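You operate a simulated robot arm through the tools that you are given. There is no shell and no other tool. Be economical: measure what you need, move in short steps, check, and stop when the job is done.

Carry out the task below with a simulated robot arm. There is one attempt and no reset: what you move stays moved.

Task
Zero the height gauge on the 40 mm block and lock it.
Fine: the cover goes on the grey pad, the block on the white square.

It is judged by the outcome, as a careful person would: the job done as asked, and still so three seconds after it is handed in. It fails if anything else is knocked over, pushed out of place, dropped, spilled or broken. Lids that push on must go on centred and level and be pressed home; caps that screw on are set level and turned clockwise until they are tight.

Robot
A 7-joint arm with a two-finger parallel gripper, fixed in place. Base frame: the origin is at the foot of the arm, x ahead of it, y to its left, z up; the work surface is at about z = 0.88. Readings come in m, rad, newtons and seconds.
With the tool pointing down near the work surface it reaches from about 0.44 to 0.92 m from the base axis. Its first joint turns from -2.007 to 2.007 rad. Payload 3.91 kg.
Tool frame: the origin (TCP) lies between the finger pads and is the grasp point; the fingertips stand 0.03 m ahead of it; z points along the fingers, y is the line along which they close. Largest opening 0.11 m; finger width 0.02, thickness 0.01; the body of the gripper, 0.048 by 0.112 m, starts 0.055 m behind the TCP.
Orientation is that of the tool frame in the base frame, as a unit quaternion [w, x, y, z]. With the fingers straight down and closing along the base's y, the tool's x points along the base's -x, its y along +y and its z along -z.

Tools
- The arm moves only by the tool step_arm. Its argument "series" is a list that holds one entry, the list of rows, each a list of 7 numbers: the shift along the tool's x, y, z in units of 250 mm (1.0 is 250 mm), then the turn, a rotation vector about the tool's x, y, z in units of 45 degrees (1.0 is 45 degrees), then the finger opening in mm, from 0 to 110. In form: [[[dx, dy, dz, wx, wy, wz, hand], ...]]. A call has 1 to 8 rows; each row is the pose to reach, as a shift and turn from the pose commanded when the call began, along the tool's axes at that moment. A call with a number of a shift or a turn outside -1 to 1 is refused whole. Rows are played at 5 a second. More than 0.05 m and 0.15 rad between two rows, or a gripper value outside its range, and nothing of the call is played. Where a pose cannot be reached the arm comes as near as it can. A force on the tool above 70 N (or 10 N above the force at the start of the call, whichever is more), or a blocked arm, ends the call early, and 0.2 s more pass. Each finger travels about 0.153 m/s and halts on what it meets, pressing with about 23 N; the grip force reading is that of the motor and also rises with nothing between the fingers. The clock runs only during rows and for 0.2 s after the last one: add rows that repeat a pose to give the fingers time. It gives the time, the measured TCP pose, the force on the tool (base axes), the opening and the grip force at its end, in the units of the frame above (readings bear some noise).
- Cameras (640 x 400 px; columns grow to the right, rows downward): "scene" is fixed at [0.3988, -0.4991, 1.6257]; the picture's right is [0.68, -0.73, 0.00], its down [-0.59, -0.55, -0.60] and it looks along [0.44, 0.41, -0.80] (base axes); focal length 309 px, centre (320, 200). "wrist" rides on the gripper at [0.072, 0.017, -0.103] in the tool frame; the picture's right is [-0.23, 0.97, 0.00], its down [-0.76, -0.18, -0.62] and it looks along [-0.61, -0.14, 0.78] (tool axes); focal length 222 px, centre (320, 200). There is no depth. A picture from a camera that has moved, and an enlarged one, comes with that camera's place and axes in the base frame and with its lens.
- get_image(camera): a new picture of that camera. It takes no simulated time.
- slide_trunk(by): slides the trunk up (or, below 0, down) by that many m; the arm rides with it, the base frame stays. It gives what a move gives, with no picture.
- zoom(camera, box): a new picture of the part [left, top, right, bottom] of that camera's present view, enlarged. It takes no simulated time.
- job_done(): hands the job in; it is judged then, once.

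Work in short steps. Places have to be worked out from the pictures, the camera data and where the tool is seen: move nearer, look again, correct. Check each grasp and each placing, and mend what went wrong. You have 120 turns and 64 pictures in all, those below and enlarged ones among them. Open the gripper and draw the arm clear of the work before you hand the job in, unless the task says otherwise; then end with one line.

The tools are called by a JSON object that holds its "fn" and its "kwargs". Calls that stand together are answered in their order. step_arm: Moves the arm, as the interface text tells. Its arguments: {"type":"object","properties":{"series":{"type":"array","items":{"type":"array","items":{"type":"array","items":{"type":"number"}}}}},"required":["series"]} The other tools are called the same way: slide_trunk (by) slides the trunk up or down; get_image (camera) takes a picture; zoom (camera, box) takes an enlarged picture of a part of a camera's view; job_done () hands the job in.

At the start:

```text
time: 0.0
tool_pos: [0.5493, -0.0534, 1.2716]
tool_rot: [0.001, 0.0, 1.0, 0.0]
force: [0.0, 0.3, 0.2]
opening: 0.1099
grip_force: 0.1
trunk travel left (down, up): [-0.85, 0.14]
```

scene: 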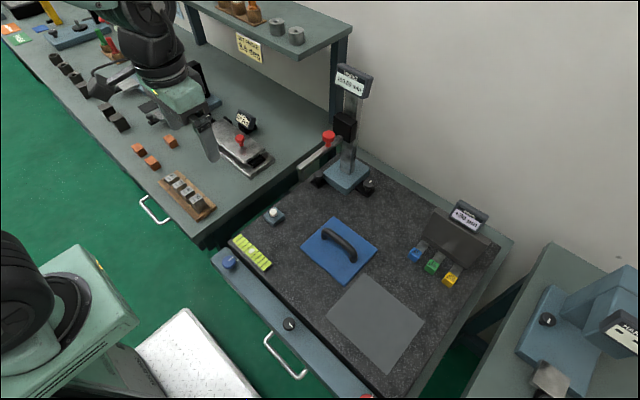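
wrist: 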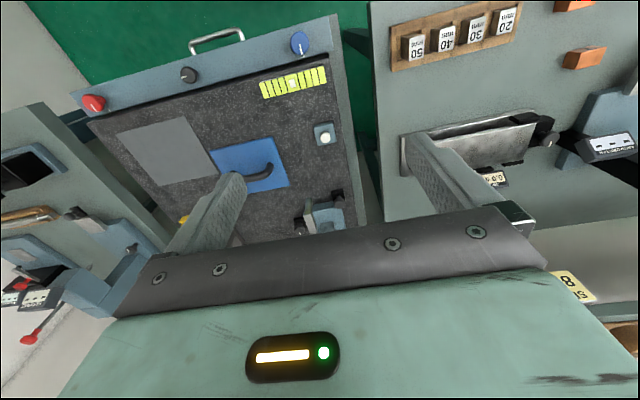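

I'll look closely at the gauge, the blocks and the table first.

{"fn": "zoom", "kwargs": {"camera": "scene", "box": [260, 50, 420, 230]}}

{"fn": "zoom", "kwargs": {"camera": "scene", "box": [120, 90, 300, 240]}}

{"fn": "zoom", "kwargs": {"camera": "scene", "box": [200, 180, 520, 398]}}

{"fn": "zoom", "kwargs": {"camera": "wrist", "box": [60, 0, 400, 250]}}

```text
2.22 times, centred on (340, 140) of scene
camera zoom: at [0.3988, -0.4991, 1.6257], right [0.68, -0.73, 0.0], down [-0.59, -0.55, -0.6], along [0.44, 0.41, -0.8], focal length 687 px, centre (276, 333)
```

zoom: 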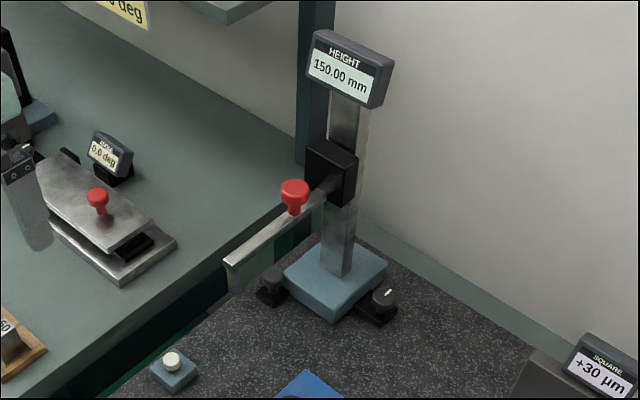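

```text
2.67 times, centred on (210, 165) of scene
camera zoom: at [0.3988, -0.4991, 1.6257], right [0.68, -0.73, 0.0], down [-0.59, -0.55, -0.6], along [0.44, 0.41, -0.8], focal length 825 px, centre (613, 293)
```

zoom: 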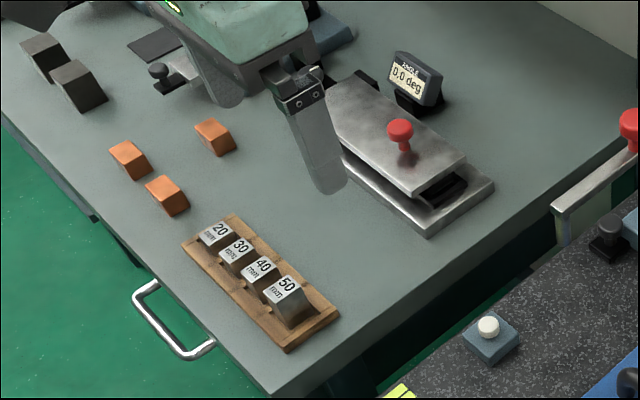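

```text
1.83 times, centred on (360, 289) of scene
camera zoom: at [0.3988, -0.4991, 1.6257], right [0.68, -0.73, 0.0], down [-0.59, -0.55, -0.6], along [0.44, 0.41, -0.8], focal length 567 px, centre (247, 37)
```

zoom: 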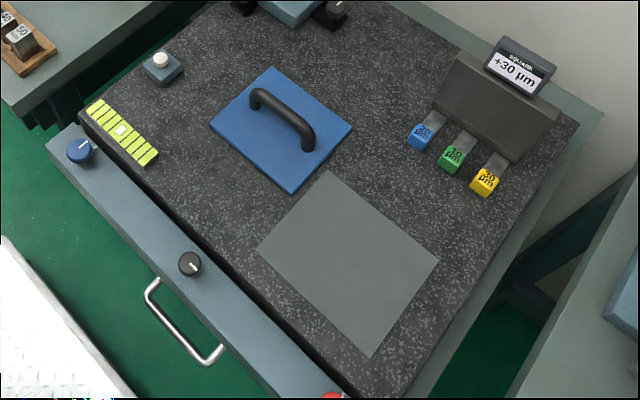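

```text
1.60 times, centred on (230, 125) of wrist
camera zoom: at [0.4777, -0.0377, 1.3748], right [0.23, 0.97, 0.0], down [0.76, -0.18, 0.62], along [0.61, -0.14, -0.78], focal length 355 px, centre (464, 320)
```

zoom: 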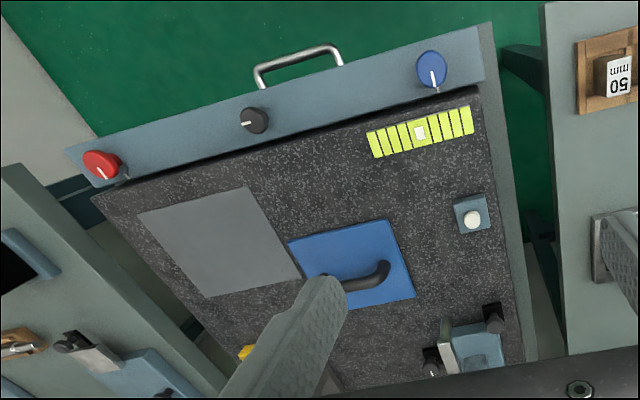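

The plate is granite with a blue cover, which probably hides the white square. The height gauge sits behind it. I'll move nearer to see the gauge and its controls.

{"fn": "step_arm", "kwargs": {"series": [[[0.05, -0.066, 0.12, 0, 0, 0, 110], [0.1, -0.132, 0.24, 0, 0, 0, 110], [0.15, -0.2, 0.36, 0, 0, 0, 110], [0.2, -0.264, 0.48, 0, 0, 0, 110], [0.2, -0.264, 0.48, 0, 0, 0, 110]]]}}

{"fn": "get_image", "kwargs": {"camera": "wrist"}}

{"fn": "zoom", "kwargs": {"camera": "scene", "box": [280, 120, 400, 220]}}

```text
time: 1.2
tool_pos: [0.4977, -0.1219, 1.1527]
tool_rot: [0.0, -0.001, 1.0, 0.0]
force: [-0.1, -0.3, 0.6]
opening: 0.1101
grip_force: 0.0
trunk travel left (down, up): [-0.85, 0.14]
```

```text
57 pictures are left
camera wrist: at [0.4254, -0.1051, 1.2557], right [0.23, 0.97, 0.0], down [0.76, -0.18, 0.62], along [0.61, -0.14, -0.78], focal length 222 px, centre (320, 200)
```

wrist: 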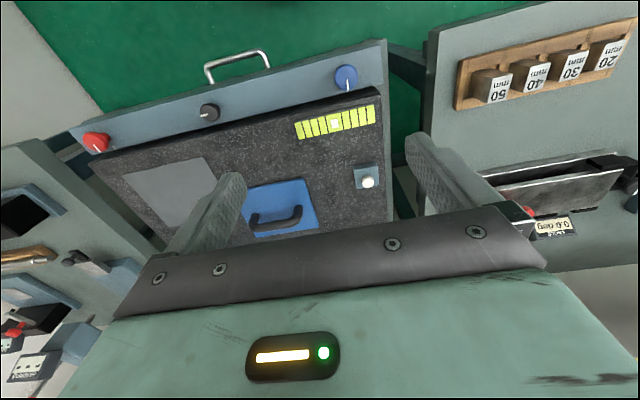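

```text
4.00 times, centred on (340, 170) of scene
camera zoom: at [0.3988, -0.4991, 1.6257], right [0.68, -0.73, 0.0], down [-0.59, -0.55, -0.6], along [0.44, 0.41, -0.8], focal length 1237 px, centre (240, 320)
```

zoom: 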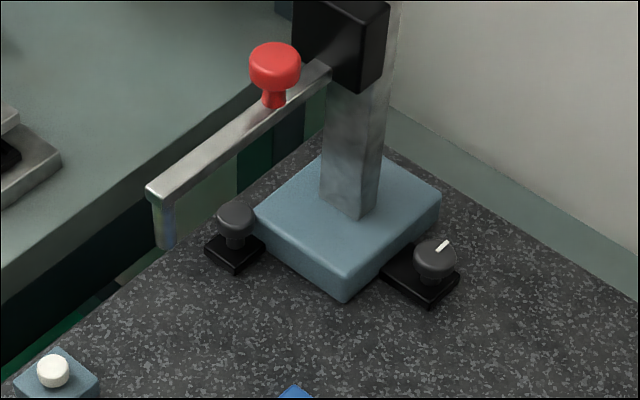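

The cover lies at about (0.72, -0.27) with its handle along y. The gauge tip is near (0.74, -0.11). I'll move above the handle and start yawing so the fingers close along x.

{"fn": "step_arm", "kwargs": {"series": [[[-0.108, -0.076, 0, 0, 0, -0.125, 110], [-0.215, -0.151, 0, 0, 0, -0.25, 110], [-0.323, -0.227, 0, 0, 0, -0.375, 110], [-0.43, -0.302, 0, 0, 0, -0.5, 110], [-0.538, -0.378, 0, 0, 0, -0.625, 110], [-0.646, -0.453, 0, 0, 0, -0.75, 110], [-0.753, -0.529, 0, 0, 0, -0.875, 110], [-0.861, -0.604, 0, 0, 0, -1, 110]]]}}

{"fn": "step_arm", "kwargs": {"series": [[[0, 0, 0, 0, 0, -0.17, 110], [0, 0, 0, 0, 0, -0.34, 110], [0, 0, 0, 0, 0, -0.5, 110], [0, 0, 0, 0, 0, -0.67, 110], [0, 0, 0, 0, 0, -0.84, 110], [0, 0, 0, 0, 0, -1, 110], [0, 0, 0, 0, 0, -1, 110]]]}}

{"fn": "get_image", "kwargs": {"camera": "wrist"}}

{"fn": "get_image", "kwargs": {"camera": "scene"}}

```text
time: 3.0
tool_pos: [0.7159, -0.2691, 1.1491]
tool_rot: [0.0, -0.383, 0.924, 0.0]
force: [-0.7, 0.4, 0.9]
opening: 0.11
grip_force: 0.0
trunk travel left (down, up): [-0.85, 0.14]
```

```text
time: 4.6
tool_pos: [0.7163, -0.27, 1.1507]
tool_rot: [-0.001, 0.708, -0.706, -0.001]
force: [0.3, 0.3, -0.7]
opening: 0.1101
grip_force: 0.1
trunk travel left (down, up): [-0.85, 0.14]
```

```text
55 pictures are left
camera wrist: at [0.6987, -0.3438, 1.2547], right [-0.97, 0.22, 0.0], down [0.18, 0.76, 0.62], along [0.14, 0.61, -0.78], focal length 222 px, centre (320, 200)
```

wrist: 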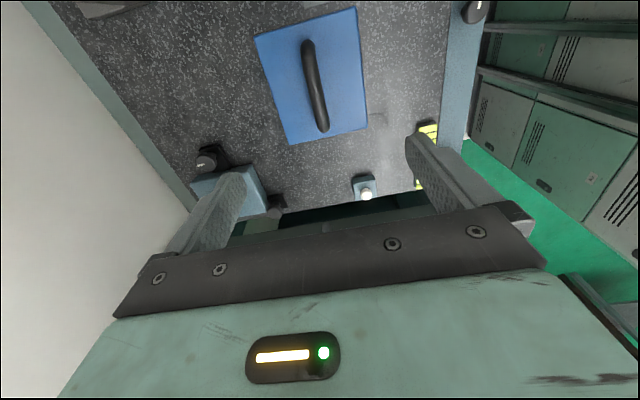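

```text
54 pictures are left
```

scene: 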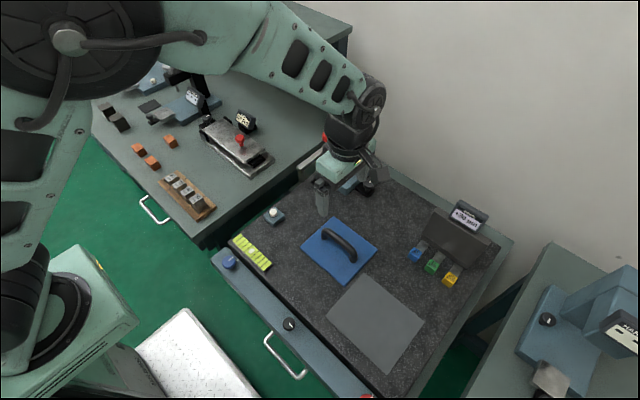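

The handle is centred near (0.718, -0.272), with its top around z 0.93. I'll descend partway and check.

{"fn": "step_arm", "kwargs": {"series": [[[0, 0, 0.18, 0, 0, 0, 80], [0, 0, 0.36, 0, 0, 0, 80], [0, 0, 0.54, 0, 0, 0, 80], [0, 0, 0.7, 0, 0, 0, 80], [0, 0, 0.76, 0, 0, 0, 80], [0, 0, 0.76, 0, 0, 0, 80]]]}}

{"fn": "get_image", "kwargs": {"camera": "wrist"}}

{"fn": "zoom", "kwargs": {"camera": "scene", "box": [260, 140, 440, 300]}}

```text
time: 6.0
tool_pos: [0.7157, -0.2712, 0.9613]
tool_rot: [0.0, 0.708, -0.706, 0.0]
force: [-0.3, 0.0, 0.6]
opening: 0.0799
grip_force: 0.0
trunk travel left (down, up): [-0.85, 0.14]
```

```text
53 pictures are left
camera wrist: at [0.6995, -0.3442, 1.0644], right [-0.97, 0.23, 0.0], down [0.18, 0.76, 0.62], along [0.14, 0.61, -0.78], focal length 222 px, centre (320, 200)
```

wrist: 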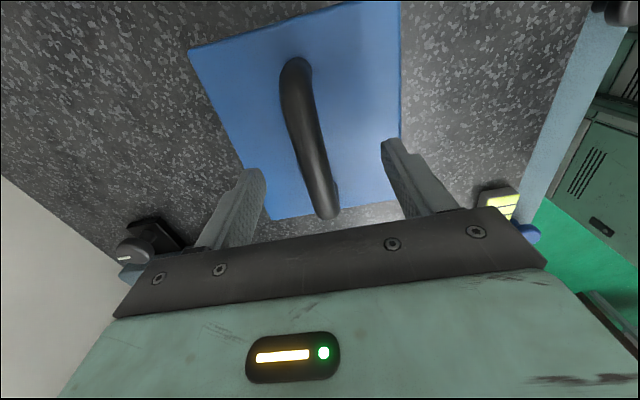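

```text
2.50 times, centred on (350, 220) of scene
camera zoom: at [0.3988, -0.4991, 1.6257], right [0.68, -0.73, 0.0], down [-0.59, -0.55, -0.6], along [0.44, 0.41, -0.8], focal length 773 px, centre (245, 150)
```

zoom: 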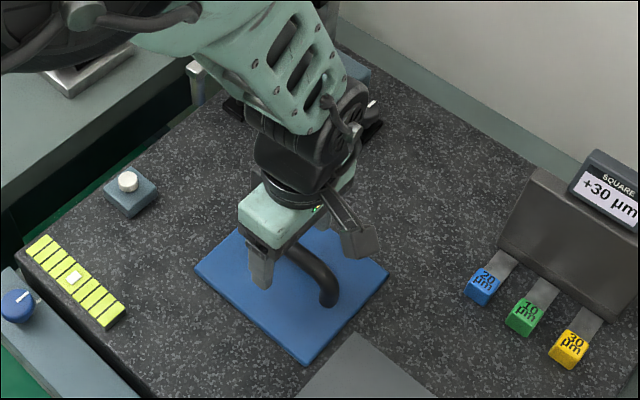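

The handle lies between the fingers. I'll lower to about z 0.925 and close.

{"fn": "step_arm", "kwargs": {"series": [[[0, 0, 0.07, 0, 0, 0, 80], [0, 0, 0.14, 0, 0, 0, 80], [0, 0, 0.145, 0, 0, 0, 60], [0, 0, 0.145, 0, 0, 0, 30], [0, 0, 0.145, 0, 0, 0, 0], [0, 0, 0.145, 0, 0, 0, 0], [0, 0, 0.145, 0, 0, 0, 0]]]}}

```text
time: 7.6
tool_pos: [0.7149, -0.2696, 0.9252]
tool_rot: [0.0, 0.707, -0.707, 0.0]
force: [1.2, -0.1, 2.6]
opening: 0.0193
grip_force: 23.6
trunk travel left (down, up): [-0.85, 0.14]
```

Gripped at 19 mm. I'll lift straight up and look.

{"fn": "step_arm", "kwargs": {"series": [[[0, 0, -0.08, 0, 0, 0, 0], [0, 0, -0.18, 0, 0, 0, 0], [0, 0, -0.28, 0, 0, 0, 0], [0, 0, -0.28, 0, 0, 0, 0]]]}}

{"fn": "get_image", "kwargs": {"camera": "scene"}}

```text
time: 8.6
tool_pos: [0.7152, -0.2711, 0.9952]
tool_rot: [0.0, 0.707, -0.707, 0.0]
force: [0.4, 0.3, -2.1]
opening: 0.0195
grip_force: 22.7
trunk travel left (down, up): [-0.85, 0.14]
```

```text
51 pictures are left
```

scene: 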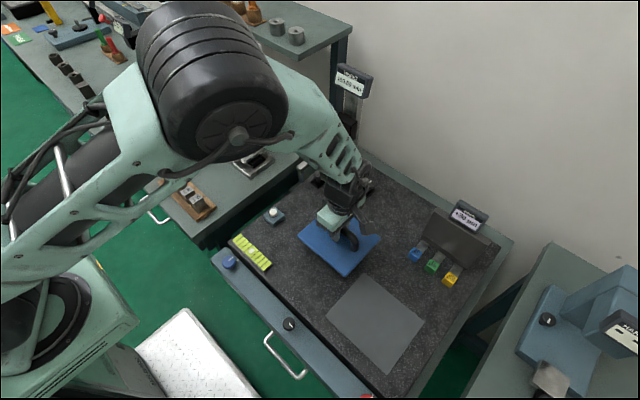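

The cover is up. The grey pad centre works out at (0.640, -0.452), so I'll carry the cover over it.

{"fn": "step_arm", "kwargs": {"series": [[[0.12, 0.05, 0, 0, 0, 0, 0], [0.24, 0.1, 0, 0, 0, 0, 0], [0.36, 0.15, 0, 0, 0, 0, 0], [0.48, 0.2, 0, 0, 0, 0, 0], [0.6, 0.25, 0, 0, 0, 0, 0], [0.726, 0.3, 0, 0, 0, 0, 0], [0.726, 0.3, 0.1, 0, 0, 0, 0], [0.726, 0.3, 0.16, 0, 0, 0, 0]]]}}

{"fn": "get_image", "kwargs": {"camera": "scene"}}

{"fn": "get_image", "kwargs": {"camera": "wrist"}}

```text
time: 10.4
tool_pos: [0.6423, -0.4522, 0.9545]
tool_rot: [0.0, 0.708, -0.706, 0.0]
force: [-0.2, 0.0, -2.2]
opening: 0.0194
grip_force: 22.9
trunk travel left (down, up): [-0.85, 0.14]
```

```text
50 pictures are left
```

scene: 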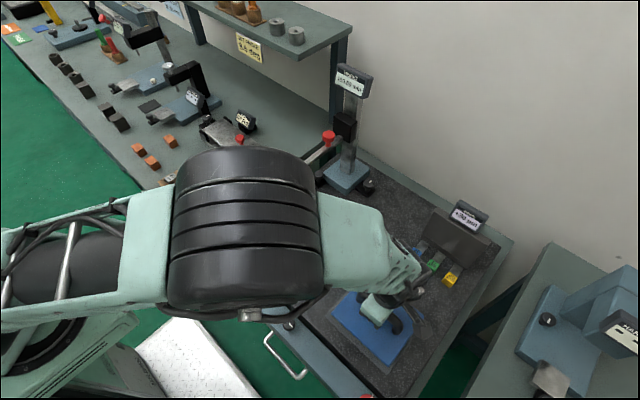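

```text
49 pictures are left
camera wrist: at [0.6245, -0.5258, 1.0585], right [-0.97, 0.23, 0.0], down [0.18, 0.76, 0.62], along [0.14, 0.61, -0.78], focal length 222 px, centre (320, 200)
```

wrist: 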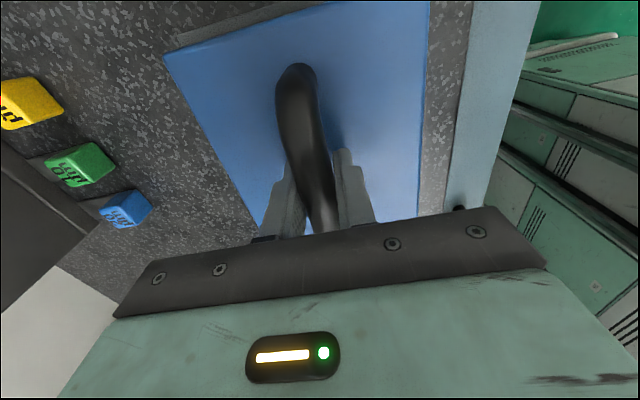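

The cover lines up with the pad. I'll lower it to the height I grasped it at, release and rise.

{"fn": "step_arm", "kwargs": {"series": [[[0, 0, 0.05, 0, 0, 0, 0], [0, 0, 0.1, 0, 0, 0, 0], [0, 0, 0.114, 0, 0, 0, 0], [0, 0, 0.114, 0, 0, 0, 0]]]}}

```text
time: 11.4
tool_pos: [0.6403, -0.451, 0.9281]
tool_rot: [0.0, 0.708, -0.707, 0.001]
force: [-1.2, 0.3, 18.0]
opening: 0.0194
grip_force: 23.0
trunk travel left (down, up): [-0.85, 0.14]
```

Contact shows 18 N, so it is seated on the pad. I'll open and rise.

{"fn": "step_arm", "kwargs": {"series": [[[0, 0, -0.005, 0, 0, 0, 40], [0, 0, -0.005, 0, 0, 0, 70], [0, 0, -0.005, 0, 0, 0, 70], [0, 0, -0.1, 0, 0, 0, 70], [0, 0, -0.28, 0, 0, 0, 70], [0, 0, -0.46, 0, 0, 0, 70], [0, 0, -0.64, 0, 0, 0, 70], [0, 0, -0.8, 0, 0, 0, 70]]]}}

{"fn": "get_image", "kwargs": {"camera": "wrist"}}

{"fn": "get_image", "kwargs": {"camera": "scene"}}

```text
time: 13.2
tool_pos: [0.6412, -0.452, 1.1242]
tool_rot: [0.0, 0.707, -0.707, 0.001]
force: [-0.8, -0.3, -0.6]
opening: 0.0698
grip_force: 0.1
trunk travel left (down, up): [-0.85, 0.14]
```

```text
48 pictures are left
camera wrist: at [0.624, -0.5257, 1.2287], right [-0.97, 0.23, 0.0], down [0.18, 0.76, 0.62], along [0.14, 0.61, -0.78], focal length 222 px, centre (320, 200)
```

wrist: 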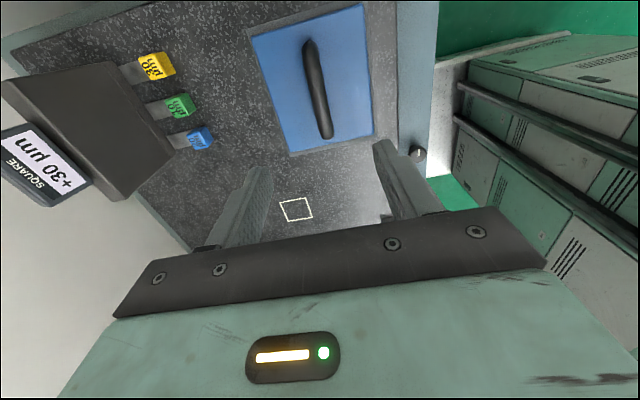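

```text
47 pictures are left
```

scene: 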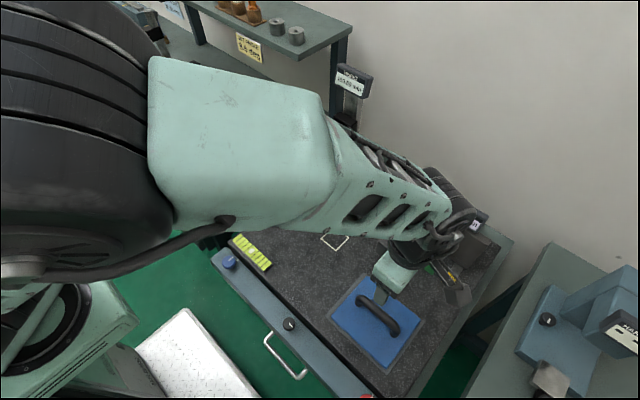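

The cover is on the pad. A white outlined square now shows near (0.737, -0.241), about 0.13 m in -y from the gauge tip. I'll tilt the wrist camera to see how the gauge is built.

{"fn": "step_arm", "kwargs": {"series": [[[-0.076, -0.08, 0, 0, -0.125, 0, 110], [-0.152, -0.16, 0, 0, -0.25, 0, 110], [-0.228, -0.24, 0, 0, -0.375, 0, 110], [-0.304, -0.32, 0, 0, -0.5, 0, 110], [-0.38, -0.4, 0, 0, -0.625, 0, 110], [-0.456, -0.48, 0, 0, -0.75, 0, 110], [-0.532, -0.56, 0, 0, -0.875, 0, 110], [-0.608, -0.636, 0, 0, -1, 0, 110]]]}}

{"fn": "get_image", "kwargs": {"camera": "wrist"}}

```text
time: 15.0
tool_pos: [0.7982, -0.3011, 1.1251]
tool_rot: [-0.271, 0.653, -0.653, -0.271]
force: [-0.2, -0.6, 1.1]
opening: 0.1101
grip_force: 0.1
trunk travel left (down, up): [-0.85, 0.14]
```

```text
46 pictures are left
camera wrist: at [0.7818, -0.4261, 1.1478], right [-0.97, 0.16, 0.16], down [0.18, 0.1, 0.98], along [0.14, 0.98, -0.12], focal length 222 px, centre (320, 200)
```

wrist: 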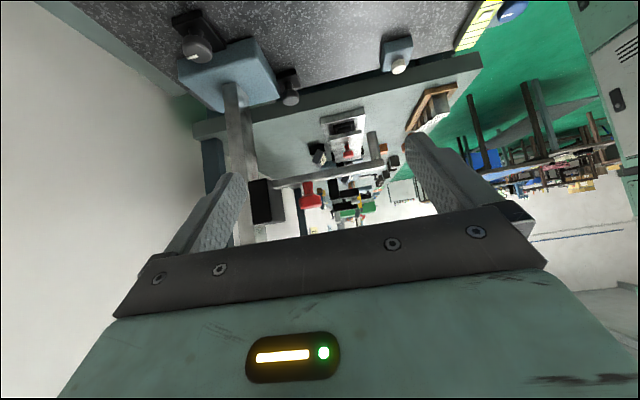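

Now a zoom on this view of the gauge.

{"fn": "zoom", "kwargs": {"camera": "wrist", "box": [160, 0, 420, 220]}}

```text
1.82 times, centred on (290, 110) of wrist
camera zoom: at [0.7818, -0.4261, 1.1478], right [-0.97, 0.16, 0.16], down [0.18, 0.1, 0.98], along [0.14, 0.98, -0.12], focal length 404 px, centre (374, 364)
```

zoom: 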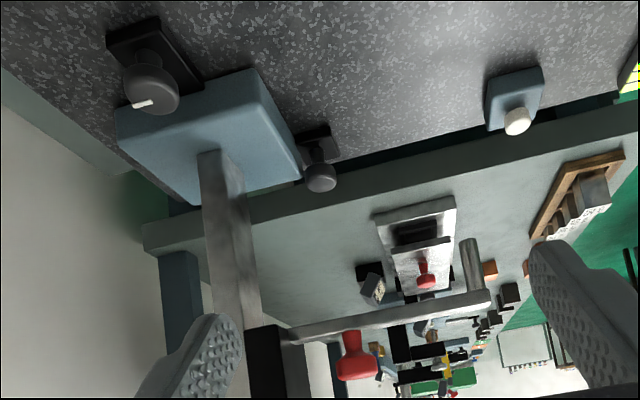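

The stylus tip sits at about (0.738, -0.112, 1.026), with its x matching the white square. There are two knobs on small feet beside the gauge base. I'll zoom tightly on those and on the button.

{"fn": "zoom", "kwargs": {"camera": "scene", "box": [310, 160, 390, 210]}}

{"fn": "zoom", "kwargs": {"camera": "wrist", "box": [160, 0, 310, 120]}}

```text
8.00 times, centred on (350, 185) of scene
camera zoom: at [0.3988, -0.4991, 1.6257], right [0.68, -0.73, 0.0], down [-0.59, -0.55, -0.6], along [0.44, 0.41, -0.8], focal length 2474 px, centre (80, 320)
```

zoom: 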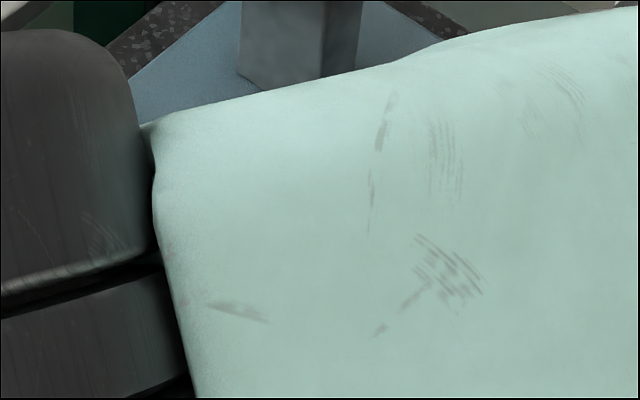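

```text
3.33 times, centred on (235, 60) of wrist
camera zoom: at [0.7818, -0.4261, 1.1478], right [-0.97, 0.16, 0.16], down [0.18, 0.1, 0.98], along [0.14, 0.98, -0.12], focal length 740 px, centre (603, 667)
```

zoom: 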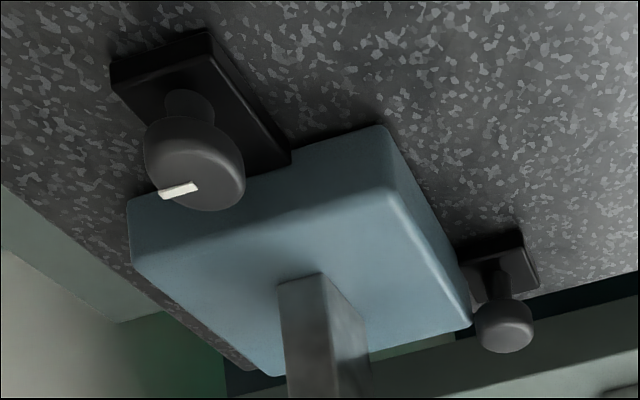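

The plain knob stands on the front of the base and looks like a slide handle. The marked one at the side looks like the lock. I'll place the block first, so I'm backing off and straightening the tool.

{"fn": "step_arm", "kwargs": {"series": [[[-0.062, 0.099, -0.027, 0, 0.125, 0, 110], [-0.124, 0.198, -0.053, 0, 0.25, 0, 110], [-0.186, 0.297, -0.08, 0, 0.375, 0, 110], [-0.248, 0.396, -0.106, 0, 0.5, 0, 110], [-0.31, 0.495, -0.133, 0, 0.625, 0, 110], [-0.371, 0.594, -0.159, 0, 0.75, 0, 110], [-0.433, 0.693, -0.186, 0, 0.875, 0, 110], [-0.495, 0.792, -0.212, 0, 1, 0, 110]]]}}

{"fn": "step_arm", "kwargs": {"series": [[[-0.18, 0.025, 0, 0, 0, 0, 110], [-0.36, 0.05, 0, 0, 0, 0, 110], [-0.54, 0.075, 0, 0, 0, 0, 110], [-0.72, 0.1, 0, 0, 0, 0, 110], [-0.88, 0.125, 0, 0, 0, 0, 110], [-1, 0.15, 0.1, 0, 0, 0, 110], [-1, 0.18, 0.26, 0, 0, 0, 110], [-1, 0.18, 0.4, 0, 0, 0, 110]]]}}

{"fn": "get_image", "kwargs": {"camera": "wrist"}}

```text
time: 16.8
tool_pos: [0.6016, -0.2493, 1.2521]
tool_rot: [0.0, 0.708, -0.707, 0.0]
force: [-0.7, -0.1, 0.1]
opening: 0.1102
grip_force: 0.0
trunk travel left (down, up): [-0.85, 0.14]
```

```text
time: 18.6
tool_pos: [0.558, 0.0026, 1.1497]
tool_rot: [0.0, -0.707, 0.707, 0.0]
force: [-0.2, -0.1, -0.7]
opening: 0.1102
grip_force: 0.0
trunk travel left (down, up): [-0.85, 0.14]
```

```text
42 pictures are left
camera wrist: at [0.5407, -0.0714, 1.2529], right [-0.97, 0.23, 0.0], down [0.18, 0.76, 0.62], along [0.14, 0.61, -0.78], focal length 222 px, centre (320, 200)
```

wrist: 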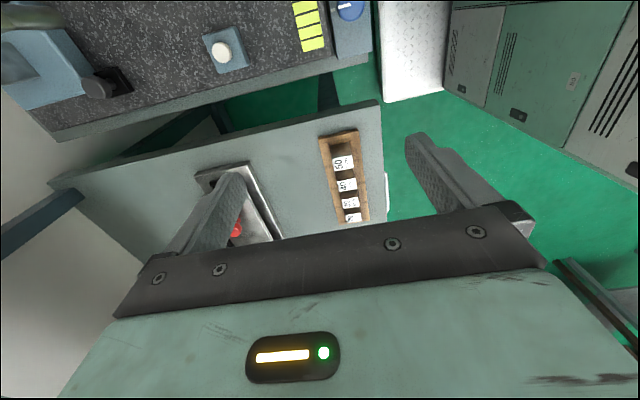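

The 40 mm block is near (0.547, 0.157). I'll go above it for a close look.

{"fn": "step_arm", "kwargs": {"series": [[[-0.12, 0.01, 0.08, 0, 0, 0, 90], [-0.24, 0.02, 0.16, 0, 0, 0, 90], [-0.36, 0.03, 0.24, 0, 0, 0, 90], [-0.48, 0.04, 0.32, 0, 0, 0, 90], [-0.61, 0.044, 0.4, 0, 0, 0, 90], [-0.61, 0.044, 0.4, 0, 0, 0, 90]]]}}

{"fn": "zoom", "kwargs": {"camera": "wrist", "box": [200, 20, 460, 210]}}

{"fn": "zoom", "kwargs": {"camera": "scene", "box": [130, 130, 250, 230]}}

```text
time: 20.0
tool_pos: [0.5463, 0.153, 1.0501]
tool_rot: [0.0, 0.708, -0.706, 0.0]
force: [-0.6, 0.2, -0.4]
opening: 0.0901
grip_force: 0.0
trunk travel left (down, up): [-0.85, 0.14]
```

```text
2.11 times, centred on (330, 115) of wrist
camera zoom: at [0.5293, 0.0795, 1.1544], right [-0.97, 0.23, 0.0], down [0.18, 0.76, 0.62], along [0.14, 0.61, -0.78], focal length 468 px, centre (299, 379)
```

zoom: 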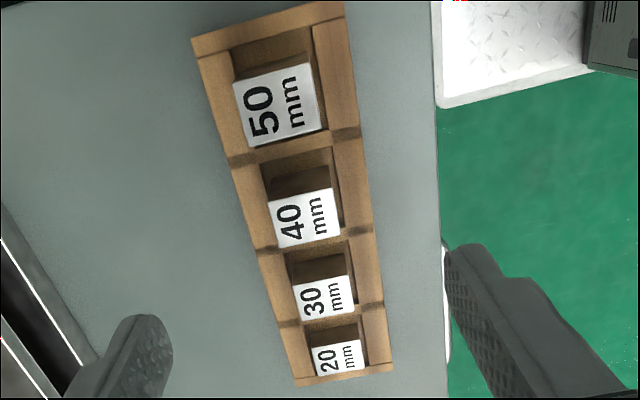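

```text
4.00 times, centred on (190, 180) of scene
camera zoom: at [0.3988, -0.4991, 1.6257], right [0.68, -0.73, 0.0], down [-0.59, -0.55, -0.6], along [0.44, 0.41, -0.8], focal length 1237 px, centre (840, 280)
```

zoom: 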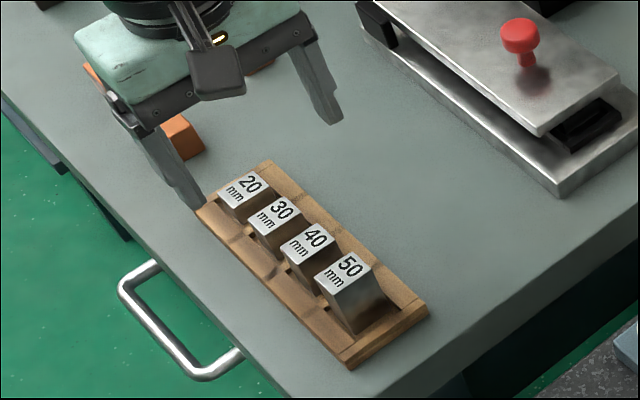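

Both cameras agree on the 40 mm block: top centre (0.545, 0.157, 0.935), rack square to the axes. I'll descend so the fingertips sit about 25 mm below its top.

{"fn": "step_arm", "kwargs": {"series": [[[-0.016, 0.005, 0.1, 0, 0, 0, 60], [-0.016, 0.005, 0.2, 0, 0, 0, 60], [-0.016, 0.005, 0.3, 0, 0, 0, 60], [-0.016, 0.005, 0.38, 0, 0, 0, 60], [-0.016, 0.005, 0.38, 0, 0, 0, 60]]]}}

{"fn": "zoom", "kwargs": {"camera": "scene", "box": [130, 130, 250, 230]}}

{"fn": "zoom", "kwargs": {"camera": "wrist", "box": [200, 20, 460, 210]}}

```text
time: 21.2
tool_pos: [0.544, 0.1553, 0.9555]
tool_rot: [0.0, 0.707, -0.707, 0.0]
force: [-0.4, -0.5, -1.0]
opening: 0.0598
grip_force: 0.0
trunk travel left (down, up): [-0.85, 0.14]
```

```text
4.00 times, centred on (190, 180) of scene
camera zoom: at [0.3988, -0.4991, 1.6257], right [0.68, -0.73, 0.0], down [-0.59, -0.55, -0.6], along [0.44, 0.41, -0.8], focal length 1237 px, centre (840, 280)
```

zoom: 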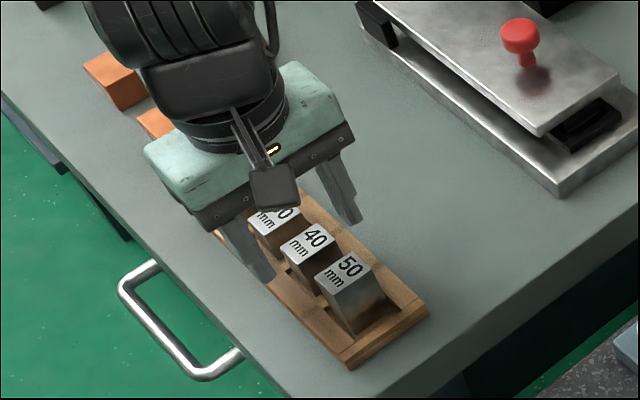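

```text
2.11 times, centred on (330, 115) of wrist
camera zoom: at [0.5273, 0.0825, 1.0603], right [-0.97, 0.23, 0.0], down [0.18, 0.76, 0.62], along [0.14, 0.61, -0.78], focal length 468 px, centre (299, 379)
```

zoom: 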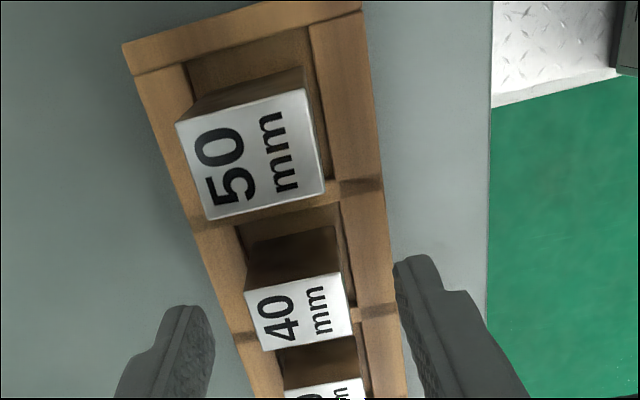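

Aligned. I'll lower the last 16 mm and close.

{"fn": "step_arm", "kwargs": {"series": [[[-0.007, 0, 0.04, 0, 0, 0, 60], [-0.007, 0, 0.068, 0, 0, 0, 60], [-0.007, 0, 0.068, 0, 0, 0, 45], [-0.007, 0, 0.068, 0, 0, 0, 25], [-0.007, 0, 0.068, 0, 0, 0, 5], [-0.007, 0, 0.068, 0, 0, 0, 0], [-0.007, 0, 0.068, 0, 0, 0, 0]]]}}

{"fn": "step_arm", "kwargs": {"series": [[[0, 0, -0.08, 0, 0, 0, 0], [0, 0, -0.2, 0, 0, 0, 0], [0, 0, -0.36, 0, 0, 0, 0], [0, 0, -0.52, 0, 0, 0, 0], [0, 0, -0.68, 0, 0, 0, 0], [0, 0, -0.68, 0, 0, 0, 0]]]}}

{"fn": "get_image", "kwargs": {"camera": "wrist"}}

```text
time: 22.8
tool_pos: [0.5444, 0.1581, 0.9405]
tool_rot: [0.0, 0.707, -0.707, 0.0]
force: [-0.2, -0.2, -0.7]
opening: 0.0313
grip_force: 23.5
trunk travel left (down, up): [-0.85, 0.14]
```

```text
time: 24.2
tool_pos: [0.5439, 0.1571, 1.1084]
tool_rot: [-0.001, 0.707, -0.707, 0.0]
force: [0.0, 0.2, -2.1]
opening: 0.0318
grip_force: 23.2
trunk travel left (down, up): [-0.85, 0.14]
```

```text
37 pictures are left
camera wrist: at [0.5268, 0.084, 1.2126], right [-0.97, 0.23, 0.0], down [0.18, 0.76, 0.62], along [0.14, 0.61, -0.78], focal length 222 px, centre (320, 200)
```

wrist: 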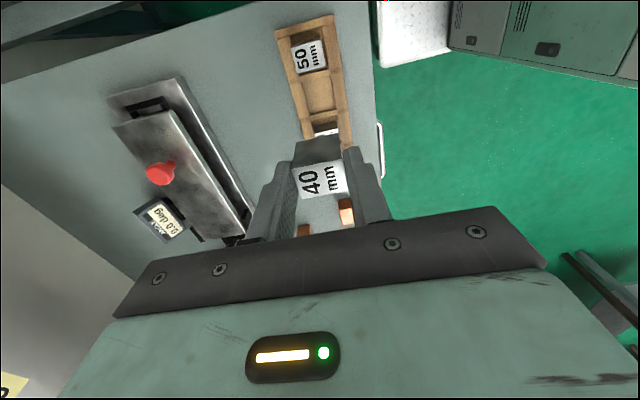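

The 40 mm block is held. I'll carry it along -y clear of the gauge arm, then out over the plate.

{"fn": "step_arm", "kwargs": {"series": [[[0.16, 0, 0, 0, 0, 0, 0], [0.32, 0, 0, 0, 0, 0, 0], [0.48, 0, 0, 0, 0, 0, 0], [0.64, 0, 0, 0, 0, 0, 0], [0.8, 0, 0, 0, 0, 0, 0], [1.0, 0, 0, 0, 0, 0, 0]]]}}

{"fn": "step_arm", "kwargs": {"series": [[[0.2, 0, 0, 0, 0, 0, 0], [0.4, 0, 0, 0, 0, 0, 0], [0.592, 0, 0, 0, 0, 0, 0], [0.592, -0.19, 0, 0, 0, 0, 0], [0.592, -0.38, 0, 0, 0, 0, 0], [0.592, -0.57, 0.15, 0, 0, 0, 0], [0.592, -0.77, 0.3, 0, 0, 0, 0], [0.592, -0.77, 0.4, 0, 0, 0, 0]]]}}

{"fn": "zoom", "kwargs": {"camera": "wrist", "box": [220, 40, 420, 220]}}

{"fn": "zoom", "kwargs": {"camera": "scene", "box": [270, 160, 410, 280]}}

```text
time: 25.6
tool_pos: [0.5422, -0.0924, 1.1103]
tool_rot: [0.001, 0.708, -0.707, 0.0]
force: [0.0, 0.5, -2.4]
opening: 0.0315
grip_force: 22.7
trunk travel left (down, up): [-0.85, 0.14]
```

```text
refused: row 6 steps farther than a row can; nothing moved
```

```text
2.22 times, centred on (320, 130) of wrist
camera zoom: at [0.526, -0.1652, 1.2146], right [-0.97, 0.22, 0.0], down [0.18, 0.76, 0.62], along [0.14, 0.61, -0.78], focal length 494 px, centre (320, 356)
```

zoom: 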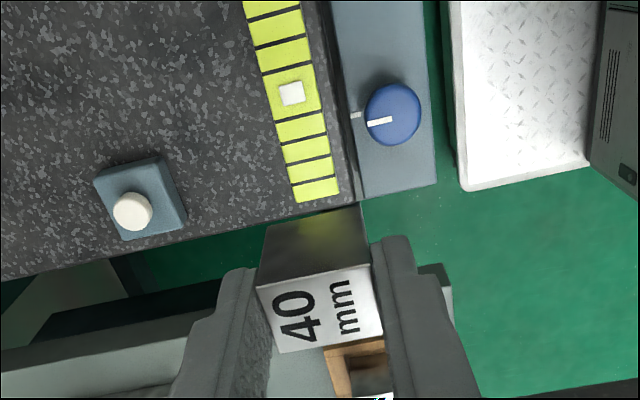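

```text
3.33 times, centred on (340, 220) of scene
camera zoom: at [0.3988, -0.4991, 1.6257], right [0.68, -0.73, 0.0], down [-0.59, -0.55, -0.6], along [0.44, 0.41, -0.8], focal length 1031 px, centre (253, 133)
```

zoom: 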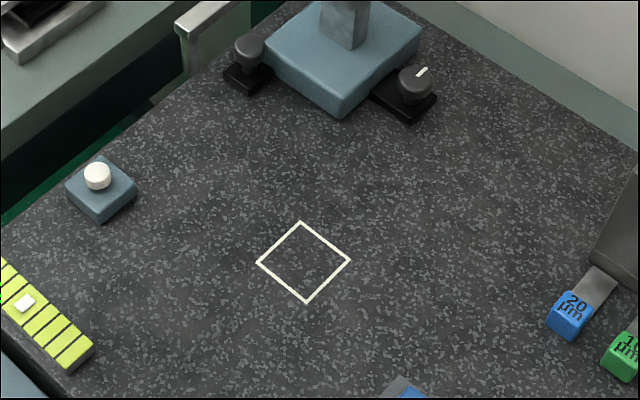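

The scene view puts the square centre at (0.739, -0.238), about 52 mm wide. I'll redo the refused move with smaller steps.

{"fn": "step_arm", "kwargs": {"series": [[[0.19, 0, 0, 0, 0, 0, 0], [0.38, 0, 0, 0, 0, 0, 0], [0.582, 0, 0, 0, 0, 0, 0], [0.582, -0.19, 0, 0, 0, 0, 0], [0.582, -0.38, 0, 0, 0, 0, 0], [0.582, -0.57, 0.05, 0, 0, 0, 0], [0.582, -0.75, 0.1, 0, 0, 0, 0], [0.582, -0.788, 0.25, 0, 0, 0, 0]]]}}

{"fn": "step_arm", "kwargs": {"series": [[[0, 0, 0.1, 0, 0, 0, 0], [0, 0, 0.25, 0, 0, 0, 0], [0, 0, 0.36, 0, 0, 0, 0], [0, 0, 0.36, 0, 0, 0, 0]]]}}

{"fn": "get_image", "kwargs": {"camera": "wrist"}}

{"fn": "zoom", "kwargs": {"camera": "scene", "box": [270, 160, 410, 280]}}

```text
refused: row 3 steps farther than a row can; nothing moved
```

```text
time: 26.6
tool_pos: [0.5435, -0.0938, 1.0185]
tool_rot: [0.0, 0.707, -0.707, 0.0]
force: [0.0, -0.4, -2.1]
opening: 0.0317
grip_force: 22.7
trunk travel left (down, up): [-0.85, 0.14]
```

```text
34 pictures are left
camera wrist: at [0.5264, -0.1673, 1.123], right [-0.97, 0.23, 0.0], down [0.18, 0.76, 0.62], along [0.14, 0.61, -0.78], focal length 222 px, centre (320, 200)
```

wrist: 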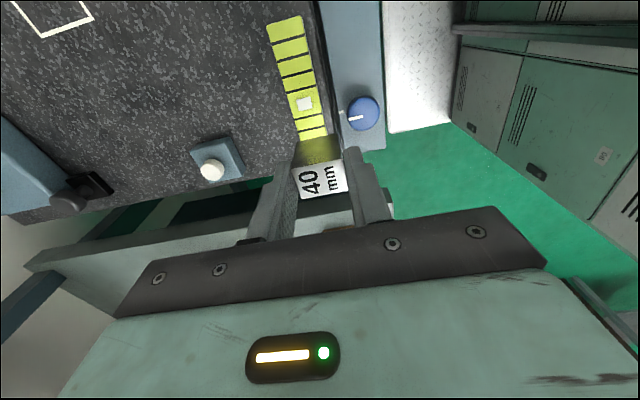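

```text
3.33 times, centred on (340, 220) of scene
camera zoom: at [0.3988, -0.4991, 1.6257], right [0.68, -0.73, 0.0], down [-0.59, -0.55, -0.6], along [0.44, 0.41, -0.8], focal length 1031 px, centre (253, 133)
```

zoom: 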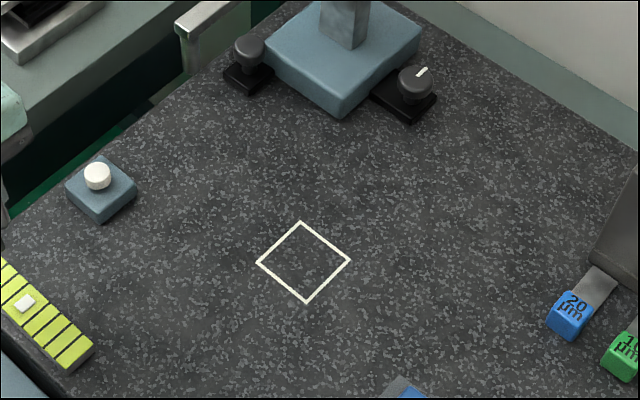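

That refusal meant the dependent second call ran early and lowered the tool. It was over clear space and nothing was touched. From here I'll go on without chaining, using smaller steps.

{"fn": "step_arm", "kwargs": {"series": [[[0.19, 0, 0, 0, 0, 0, 0], [0.38, 0, 0, 0, 0, 0, 0], [0.577, -0.01, 0, 0, 0, 0, 0], [0.577, -0.19, 0, 0, 0, 0, 0], [0.577, -0.38, 0, 0, 0, 0, 0], [0.577, -0.57, 0, 0, 0, 0, 0], [0.577, -0.74, 0, 0, 0, 0, 0], [0.577, -0.782, 0.1, 0, 0, 0, 0]]]}}

```text
time: 28.4
tool_pos: [0.7414, -0.2362, 0.9928]
tool_rot: [0.0, 0.707, -0.707, 0.001]
force: [-0.5, -0.1, -2.9]
opening: 0.0316
grip_force: 22.9
trunk travel left (down, up): [-0.85, 0.14]
```

Over the square. I'll lower near the plate and check.

{"fn": "step_arm", "kwargs": {"series": [[[0, 0, 0.1, 0, 0, 0, 0], [0, 0, 0.2, 0, 0, 0, 0], [0, 0, 0.2, 0, 0, 0, 0]]]}}

{"fn": "zoom", "kwargs": {"camera": "scene", "box": [290, 190, 390, 270]}}

{"fn": "zoom", "kwargs": {"camera": "wrist", "box": [220, 60, 420, 220]}}

```text
time: 29.2
tool_pos: [0.7415, -0.2338, 0.9438]
tool_rot: [0.001, 0.707, -0.707, -0.001]
force: [0.8, -1.0, -2.9]
opening: 0.0316
grip_force: 22.8
trunk travel left (down, up): [-0.85, 0.14]
```

```text
5.00 times, centred on (340, 230) of scene
camera zoom: at [0.3988, -0.4991, 1.6257], right [0.68, -0.73, 0.0], down [-0.59, -0.55, -0.6], along [0.44, 0.41, -0.8], focal length 1546 px, centre (220, 50)
```

zoom: 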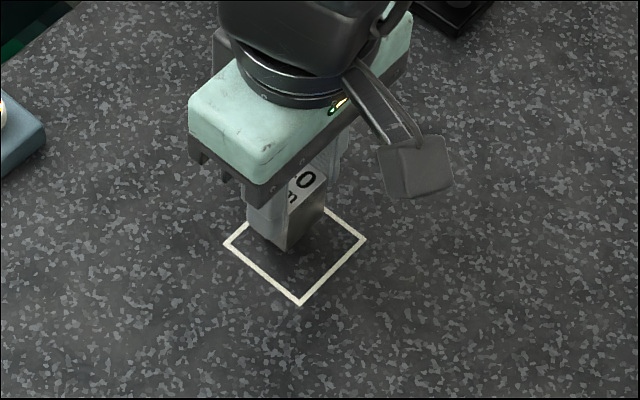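

```text
2.50 times, centred on (320, 140) of wrist
camera zoom: at [0.7249, -0.3084, 1.0477], right [-0.97, 0.23, 0.0], down [0.18, 0.76, 0.62], along [0.14, 0.61, -0.78], focal length 555 px, centre (320, 350)
```

zoom: 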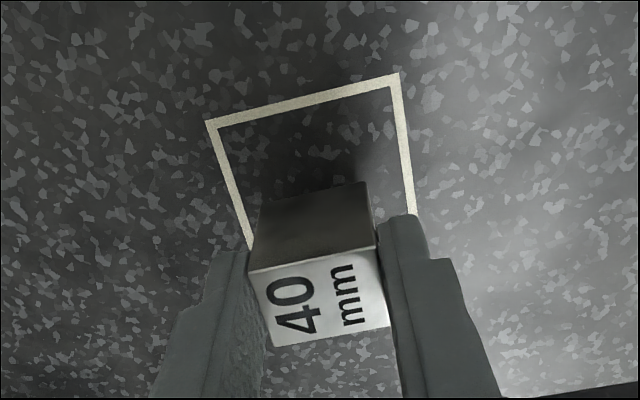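

The block needs about 6 mm in -y and 2 mm in -x to be centred. I'll correct that and lower gently.

{"fn": "step_arm", "kwargs": {"series": [[[0.024, 0.009, 0, 0, 0, 0, 0], [0.024, 0.009, 0.03, 0, 0, 0, 0], [0.024, 0.009, 0.06, 0, 0, 0, 0], [0.024, 0.009, 0.068, 0, 0, 0, 0]]]}}

```text
time: 30.2
tool_pos: [0.7387, -0.2413, 0.9295]
tool_rot: [-0.002, 0.708, -0.707, 0.0]
force: [-1.3, 0.4, 16.4]
opening: 0.0321
grip_force: 22.8
trunk travel left (down, up): [-0.85, 0.14]
```

The block has touched down. I'll ease off, open and rise.

{"fn": "step_arm", "kwargs": {"series": [[[0, 0, -0.006, 0, 0, 0, 0], [0, 0, -0.008, 0, 0, 0, 36], [0, 0, -0.008, 0, 0, 0, 60], [0, 0, -0.008, 0, 0, 0, 60], [0, 0, -0.15, 0, 0, 0, 60], [0, 0, -0.33, 0, 0, 0, 60], [0.1, 0.1, -0.45, 0, 0, 0, 60]]]}}

{"fn": "zoom", "kwargs": {"camera": "wrist", "box": [180, 0, 440, 220]}}

```text
time: 31.8
tool_pos: [0.7128, -0.2671, 1.0381]
tool_rot: [0.001, 0.709, -0.706, -0.001]
force: [1.0, -0.3, 0.2]
opening: 0.0597
grip_force: 0.0
trunk travel left (down, up): [-0.85, 0.14]
```

```text
1.82 times, centred on (310, 110) of wrist
camera zoom: at [0.6958, -0.3405, 1.1419], right [-0.97, 0.22, 0.0], down [0.18, 0.76, 0.62], along [0.14, 0.61, -0.78], focal length 404 px, centre (338, 364)
```

zoom: 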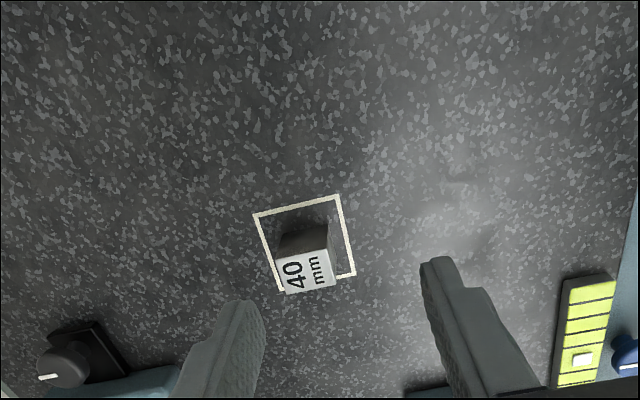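

The block is in place. Next the gauge has to come about 0.127 m in -y. I'll push its front handle knob, near (0.854, -0.07, 0.916), from the +y side with closed fingers, so I'm turning the wrist until the camera is on the +y side.

{"fn": "step_arm", "kwargs": {"series": [[[-0.075, 0.056, -0.075, 0, 0, 0.125, 60], [-0.15, 0.112, -0.15, 0, 0, 0.25, 40], [-0.225, 0.168, -0.225, 0, 0, 0.375, 20], [-0.3, 0.225, -0.3, 0, 0, 0.5, 0], [-0.375, 0.281, -0.375, 0, 0, 0.625, 0], [-0.45, 0.337, -0.45, 0, 0, 0.75, 0], [-0.525, 0.394, -0.525, 0, 0, 0.875, 0], [-0.6, 0.45, -0.6, 0, 0, 1, 0]]]}}

{"fn": "step_arm", "kwargs": {"series": [[[0, 0, 0, 0, 0, 0.17, 0], [0, 0, 0, 0, 0, 0.34, 0], [0, 0, 0, 0, 0, 0.5, 0], [0, 0, 0, 0, 0, 0.67, 0], [0, 0, 0, 0, 0, 0.84, 0], [0, 0, 0, 0, 0, 1, 0]]]}}

{"fn": "step_arm", "kwargs": {"series": [[[0, 0, 0, 0, 0, 0.17, 0], [0, 0, 0, 0, 0, 0.34, 0], [0, 0, 0, 0, 0, 0.5, 0], [0, 0, 0, 0, 0, 0.67, 0], [0, 0, 0, 0, 0, 0.84, 0], [0, 0, 0, 0, 0, 1, 0]]]}}

{"fn": "step_arm", "kwargs": {"series": [[[0, 0, 0, 0, 0, 0.17, 0], [0, 0, 0, 0, 0, 0.34, 0], [0, 0, 0, 0, 0, 0.5, 0], [0, 0, 0, 0, 0, 0.67, 0], [0, 0, 0, 0, 0, 0.84, 0], [0, 0, 0, 0, 0, 1, 0]]]}}

{"fn": "zoom", "kwargs": {"camera": "scene", "box": [260, 60, 420, 260]}}

```text
time: 33.6
tool_pos: [0.6015, -0.1172, 1.1901]
tool_rot: [0.0, -0.382, 0.924, 0.0]
force: [0.5, -0.1, 0.4]
opening: 0.0
grip_force: 22.9
trunk travel left (down, up): [-0.85, 0.14]
```

```text
time: 35.0
tool_pos: [0.6002, -0.1167, 1.1894]
tool_rot: [0.0, 0.001, 1.0, 0.0]
force: [-0.5, -0.4, -0.2]
opening: 0.0
grip_force: 22.5
trunk travel left (down, up): [-0.85, 0.14]
```

```text
time: 36.4
tool_pos: [0.5997, -0.1169, 1.1909]
tool_rot: [0.0, 0.383, 0.924, 0.0]
force: [0.1, 0.0, 0.0]
opening: 0.0
grip_force: 22.7
trunk travel left (down, up): [-0.85, 0.14]
```

```text
time: 37.8
tool_pos: [0.5994, -0.1159, 1.1896]
tool_rot: [0.0, 0.707, 0.707, 0.0]
force: [0.5, -0.1, 0.4]
opening: 0.0002
grip_force: 22.7
trunk travel left (down, up): [-0.85, 0.14]
```

```text
2.00 times, centred on (340, 160) of scene
camera zoom: at [0.3988, -0.4991, 1.6257], right [0.68, -0.73, 0.0], down [-0.59, -0.55, -0.6], along [0.44, 0.41, -0.8], focal length 618 px, centre (280, 280)
```

zoom: 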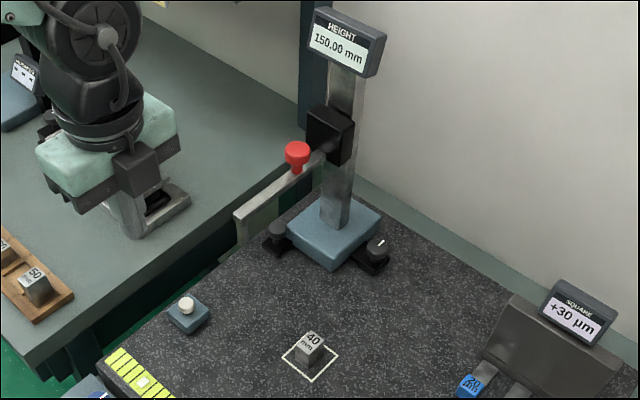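

The gripper is turned. I'll move to the +y side of the gauge, leaning the tool 20° so its body stays clear of the gauge arm.

{"fn": "step_arm", "kwargs": {"series": [[[0.15, 0.1, 0, 0, -0.055, 0, 0], [0.3, 0.2, 0, 0, -0.11, 0, 0], [0.464, 0.29, 0, 0, -0.165, 0, 0], [0.464, 0.47, 0, 0, -0.22, 0, 0], [0.464, 0.65, 0, 0, -0.275, 0, 0], [0.464, 0.83, 0, 0, -0.33, 0, 0], [0.464, 0.99, 0, 0, -0.385, 0, 0], [0.464, 1.0, 0.18, 0, -0.444, 0, 0]]]}}

{"fn": "get_image", "kwargs": {"camera": "wrist"}}

```text
time: 39.6
tool_pos: [0.8506, -0.0005, 1.1461]
tool_rot: [0.122, 0.697, 0.696, -0.122]
force: [-0.9, 0.3, 0.8]
opening: 0.0001
grip_force: 23.0
trunk travel left (down, up): [-0.85, 0.14]
```

```text
28 pictures are left
camera wrist: at [0.8676, 0.1015, 1.218], right [0.97, -0.21, 0.08], down [-0.18, -0.5, 0.85], along [-0.14, -0.84, -0.53], focal length 222 px, centre (320, 200)
```

wrist: 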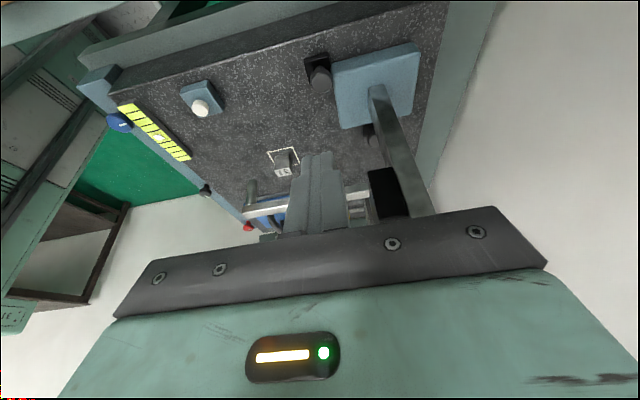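

The handle knob is confirmed at (0.855, -0.068). I'll descend just on its +y side.

{"fn": "step_arm", "kwargs": {"series": [[[0.045, 0.004, 0.17, 0, 0, 0, 0], [0.09, 0.008, 0.34, 0, 0, 0, 0], [0.135, 0.012, 0.51, 0, 0, 0, 0], [0.18, 0.012, 0.68, 0, 0, 0, 0], [0.22, 0.012, 0.84, 0, 0, 0, 0], [0.22, 0.012, 0.84, 0, 0, 0, 0]]]}}

{"fn": "zoom", "kwargs": {"camera": "wrist", "box": [200, 0, 440, 220]}}

```text
time: 41.0
tool_pos: [0.8541, -0.0199, 0.9276]
tool_rot: [0.123, 0.696, 0.696, -0.123]
force: [0.2, -0.1, 0.5]
opening: 0.0
grip_force: 22.9
trunk travel left (down, up): [-0.85, 0.14]
```

```text
1.82 times, centred on (320, 110) of wrist
camera zoom: at [0.8698, 0.0821, 1.001], right [0.97, -0.21, 0.08], down [-0.18, -0.5, 0.85], along [-0.14, -0.84, -0.53], focal length 404 px, centre (320, 364)
```

zoom: 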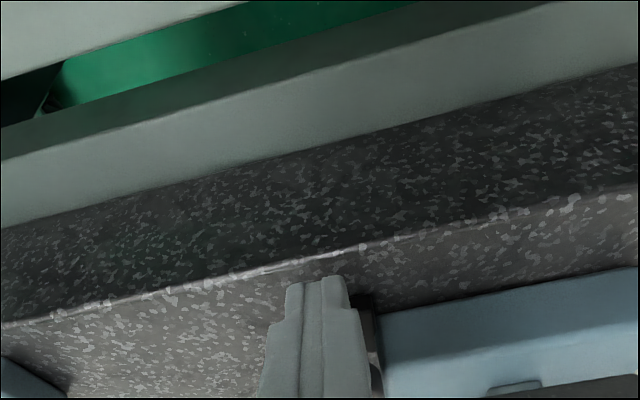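

The finger tip is beside the knob, just above the plate. I'll push gently 35 mm in -y and read the force.

{"fn": "step_arm", "kwargs": {"series": [[[-0.038, 0.012, 0.0137, 0, 0, 0, 0], [-0.075, 0.012, 0.0274, 0, 0, 0, 0], [-0.1, 0.012, 0.0365, 0, 0, 0, 0], [-0.132, 0.012, 0.048, 0, 0, 0, 0]]]}}

{"fn": "zoom", "kwargs": {"camera": "scene", "box": [260, 60, 420, 260]}}

```text
time: 42.0
tool_pos: [0.8557, -0.0546, 0.928]
tool_rot: [0.123, 0.696, 0.697, -0.122]
force: [-0.8, -0.3, 0.4]
opening: 0.0
grip_force: 23.2
trunk travel left (down, up): [-0.85, 0.14]
```

```text
2.00 times, centred on (340, 160) of scene
camera zoom: at [0.3988, -0.4991, 1.6257], right [0.68, -0.73, 0.0], down [-0.59, -0.55, -0.6], along [0.44, 0.41, -0.8], focal length 618 px, centre (280, 280)
```

zoom: 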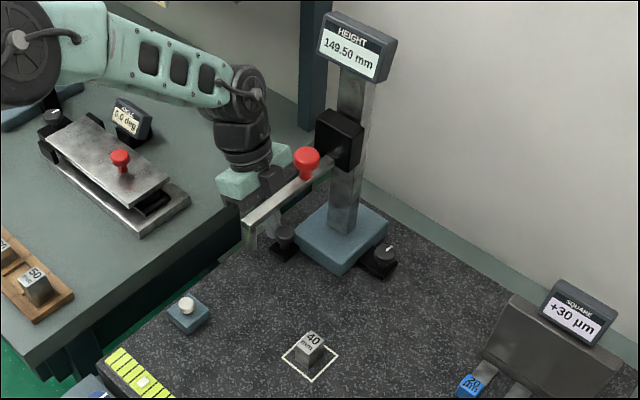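

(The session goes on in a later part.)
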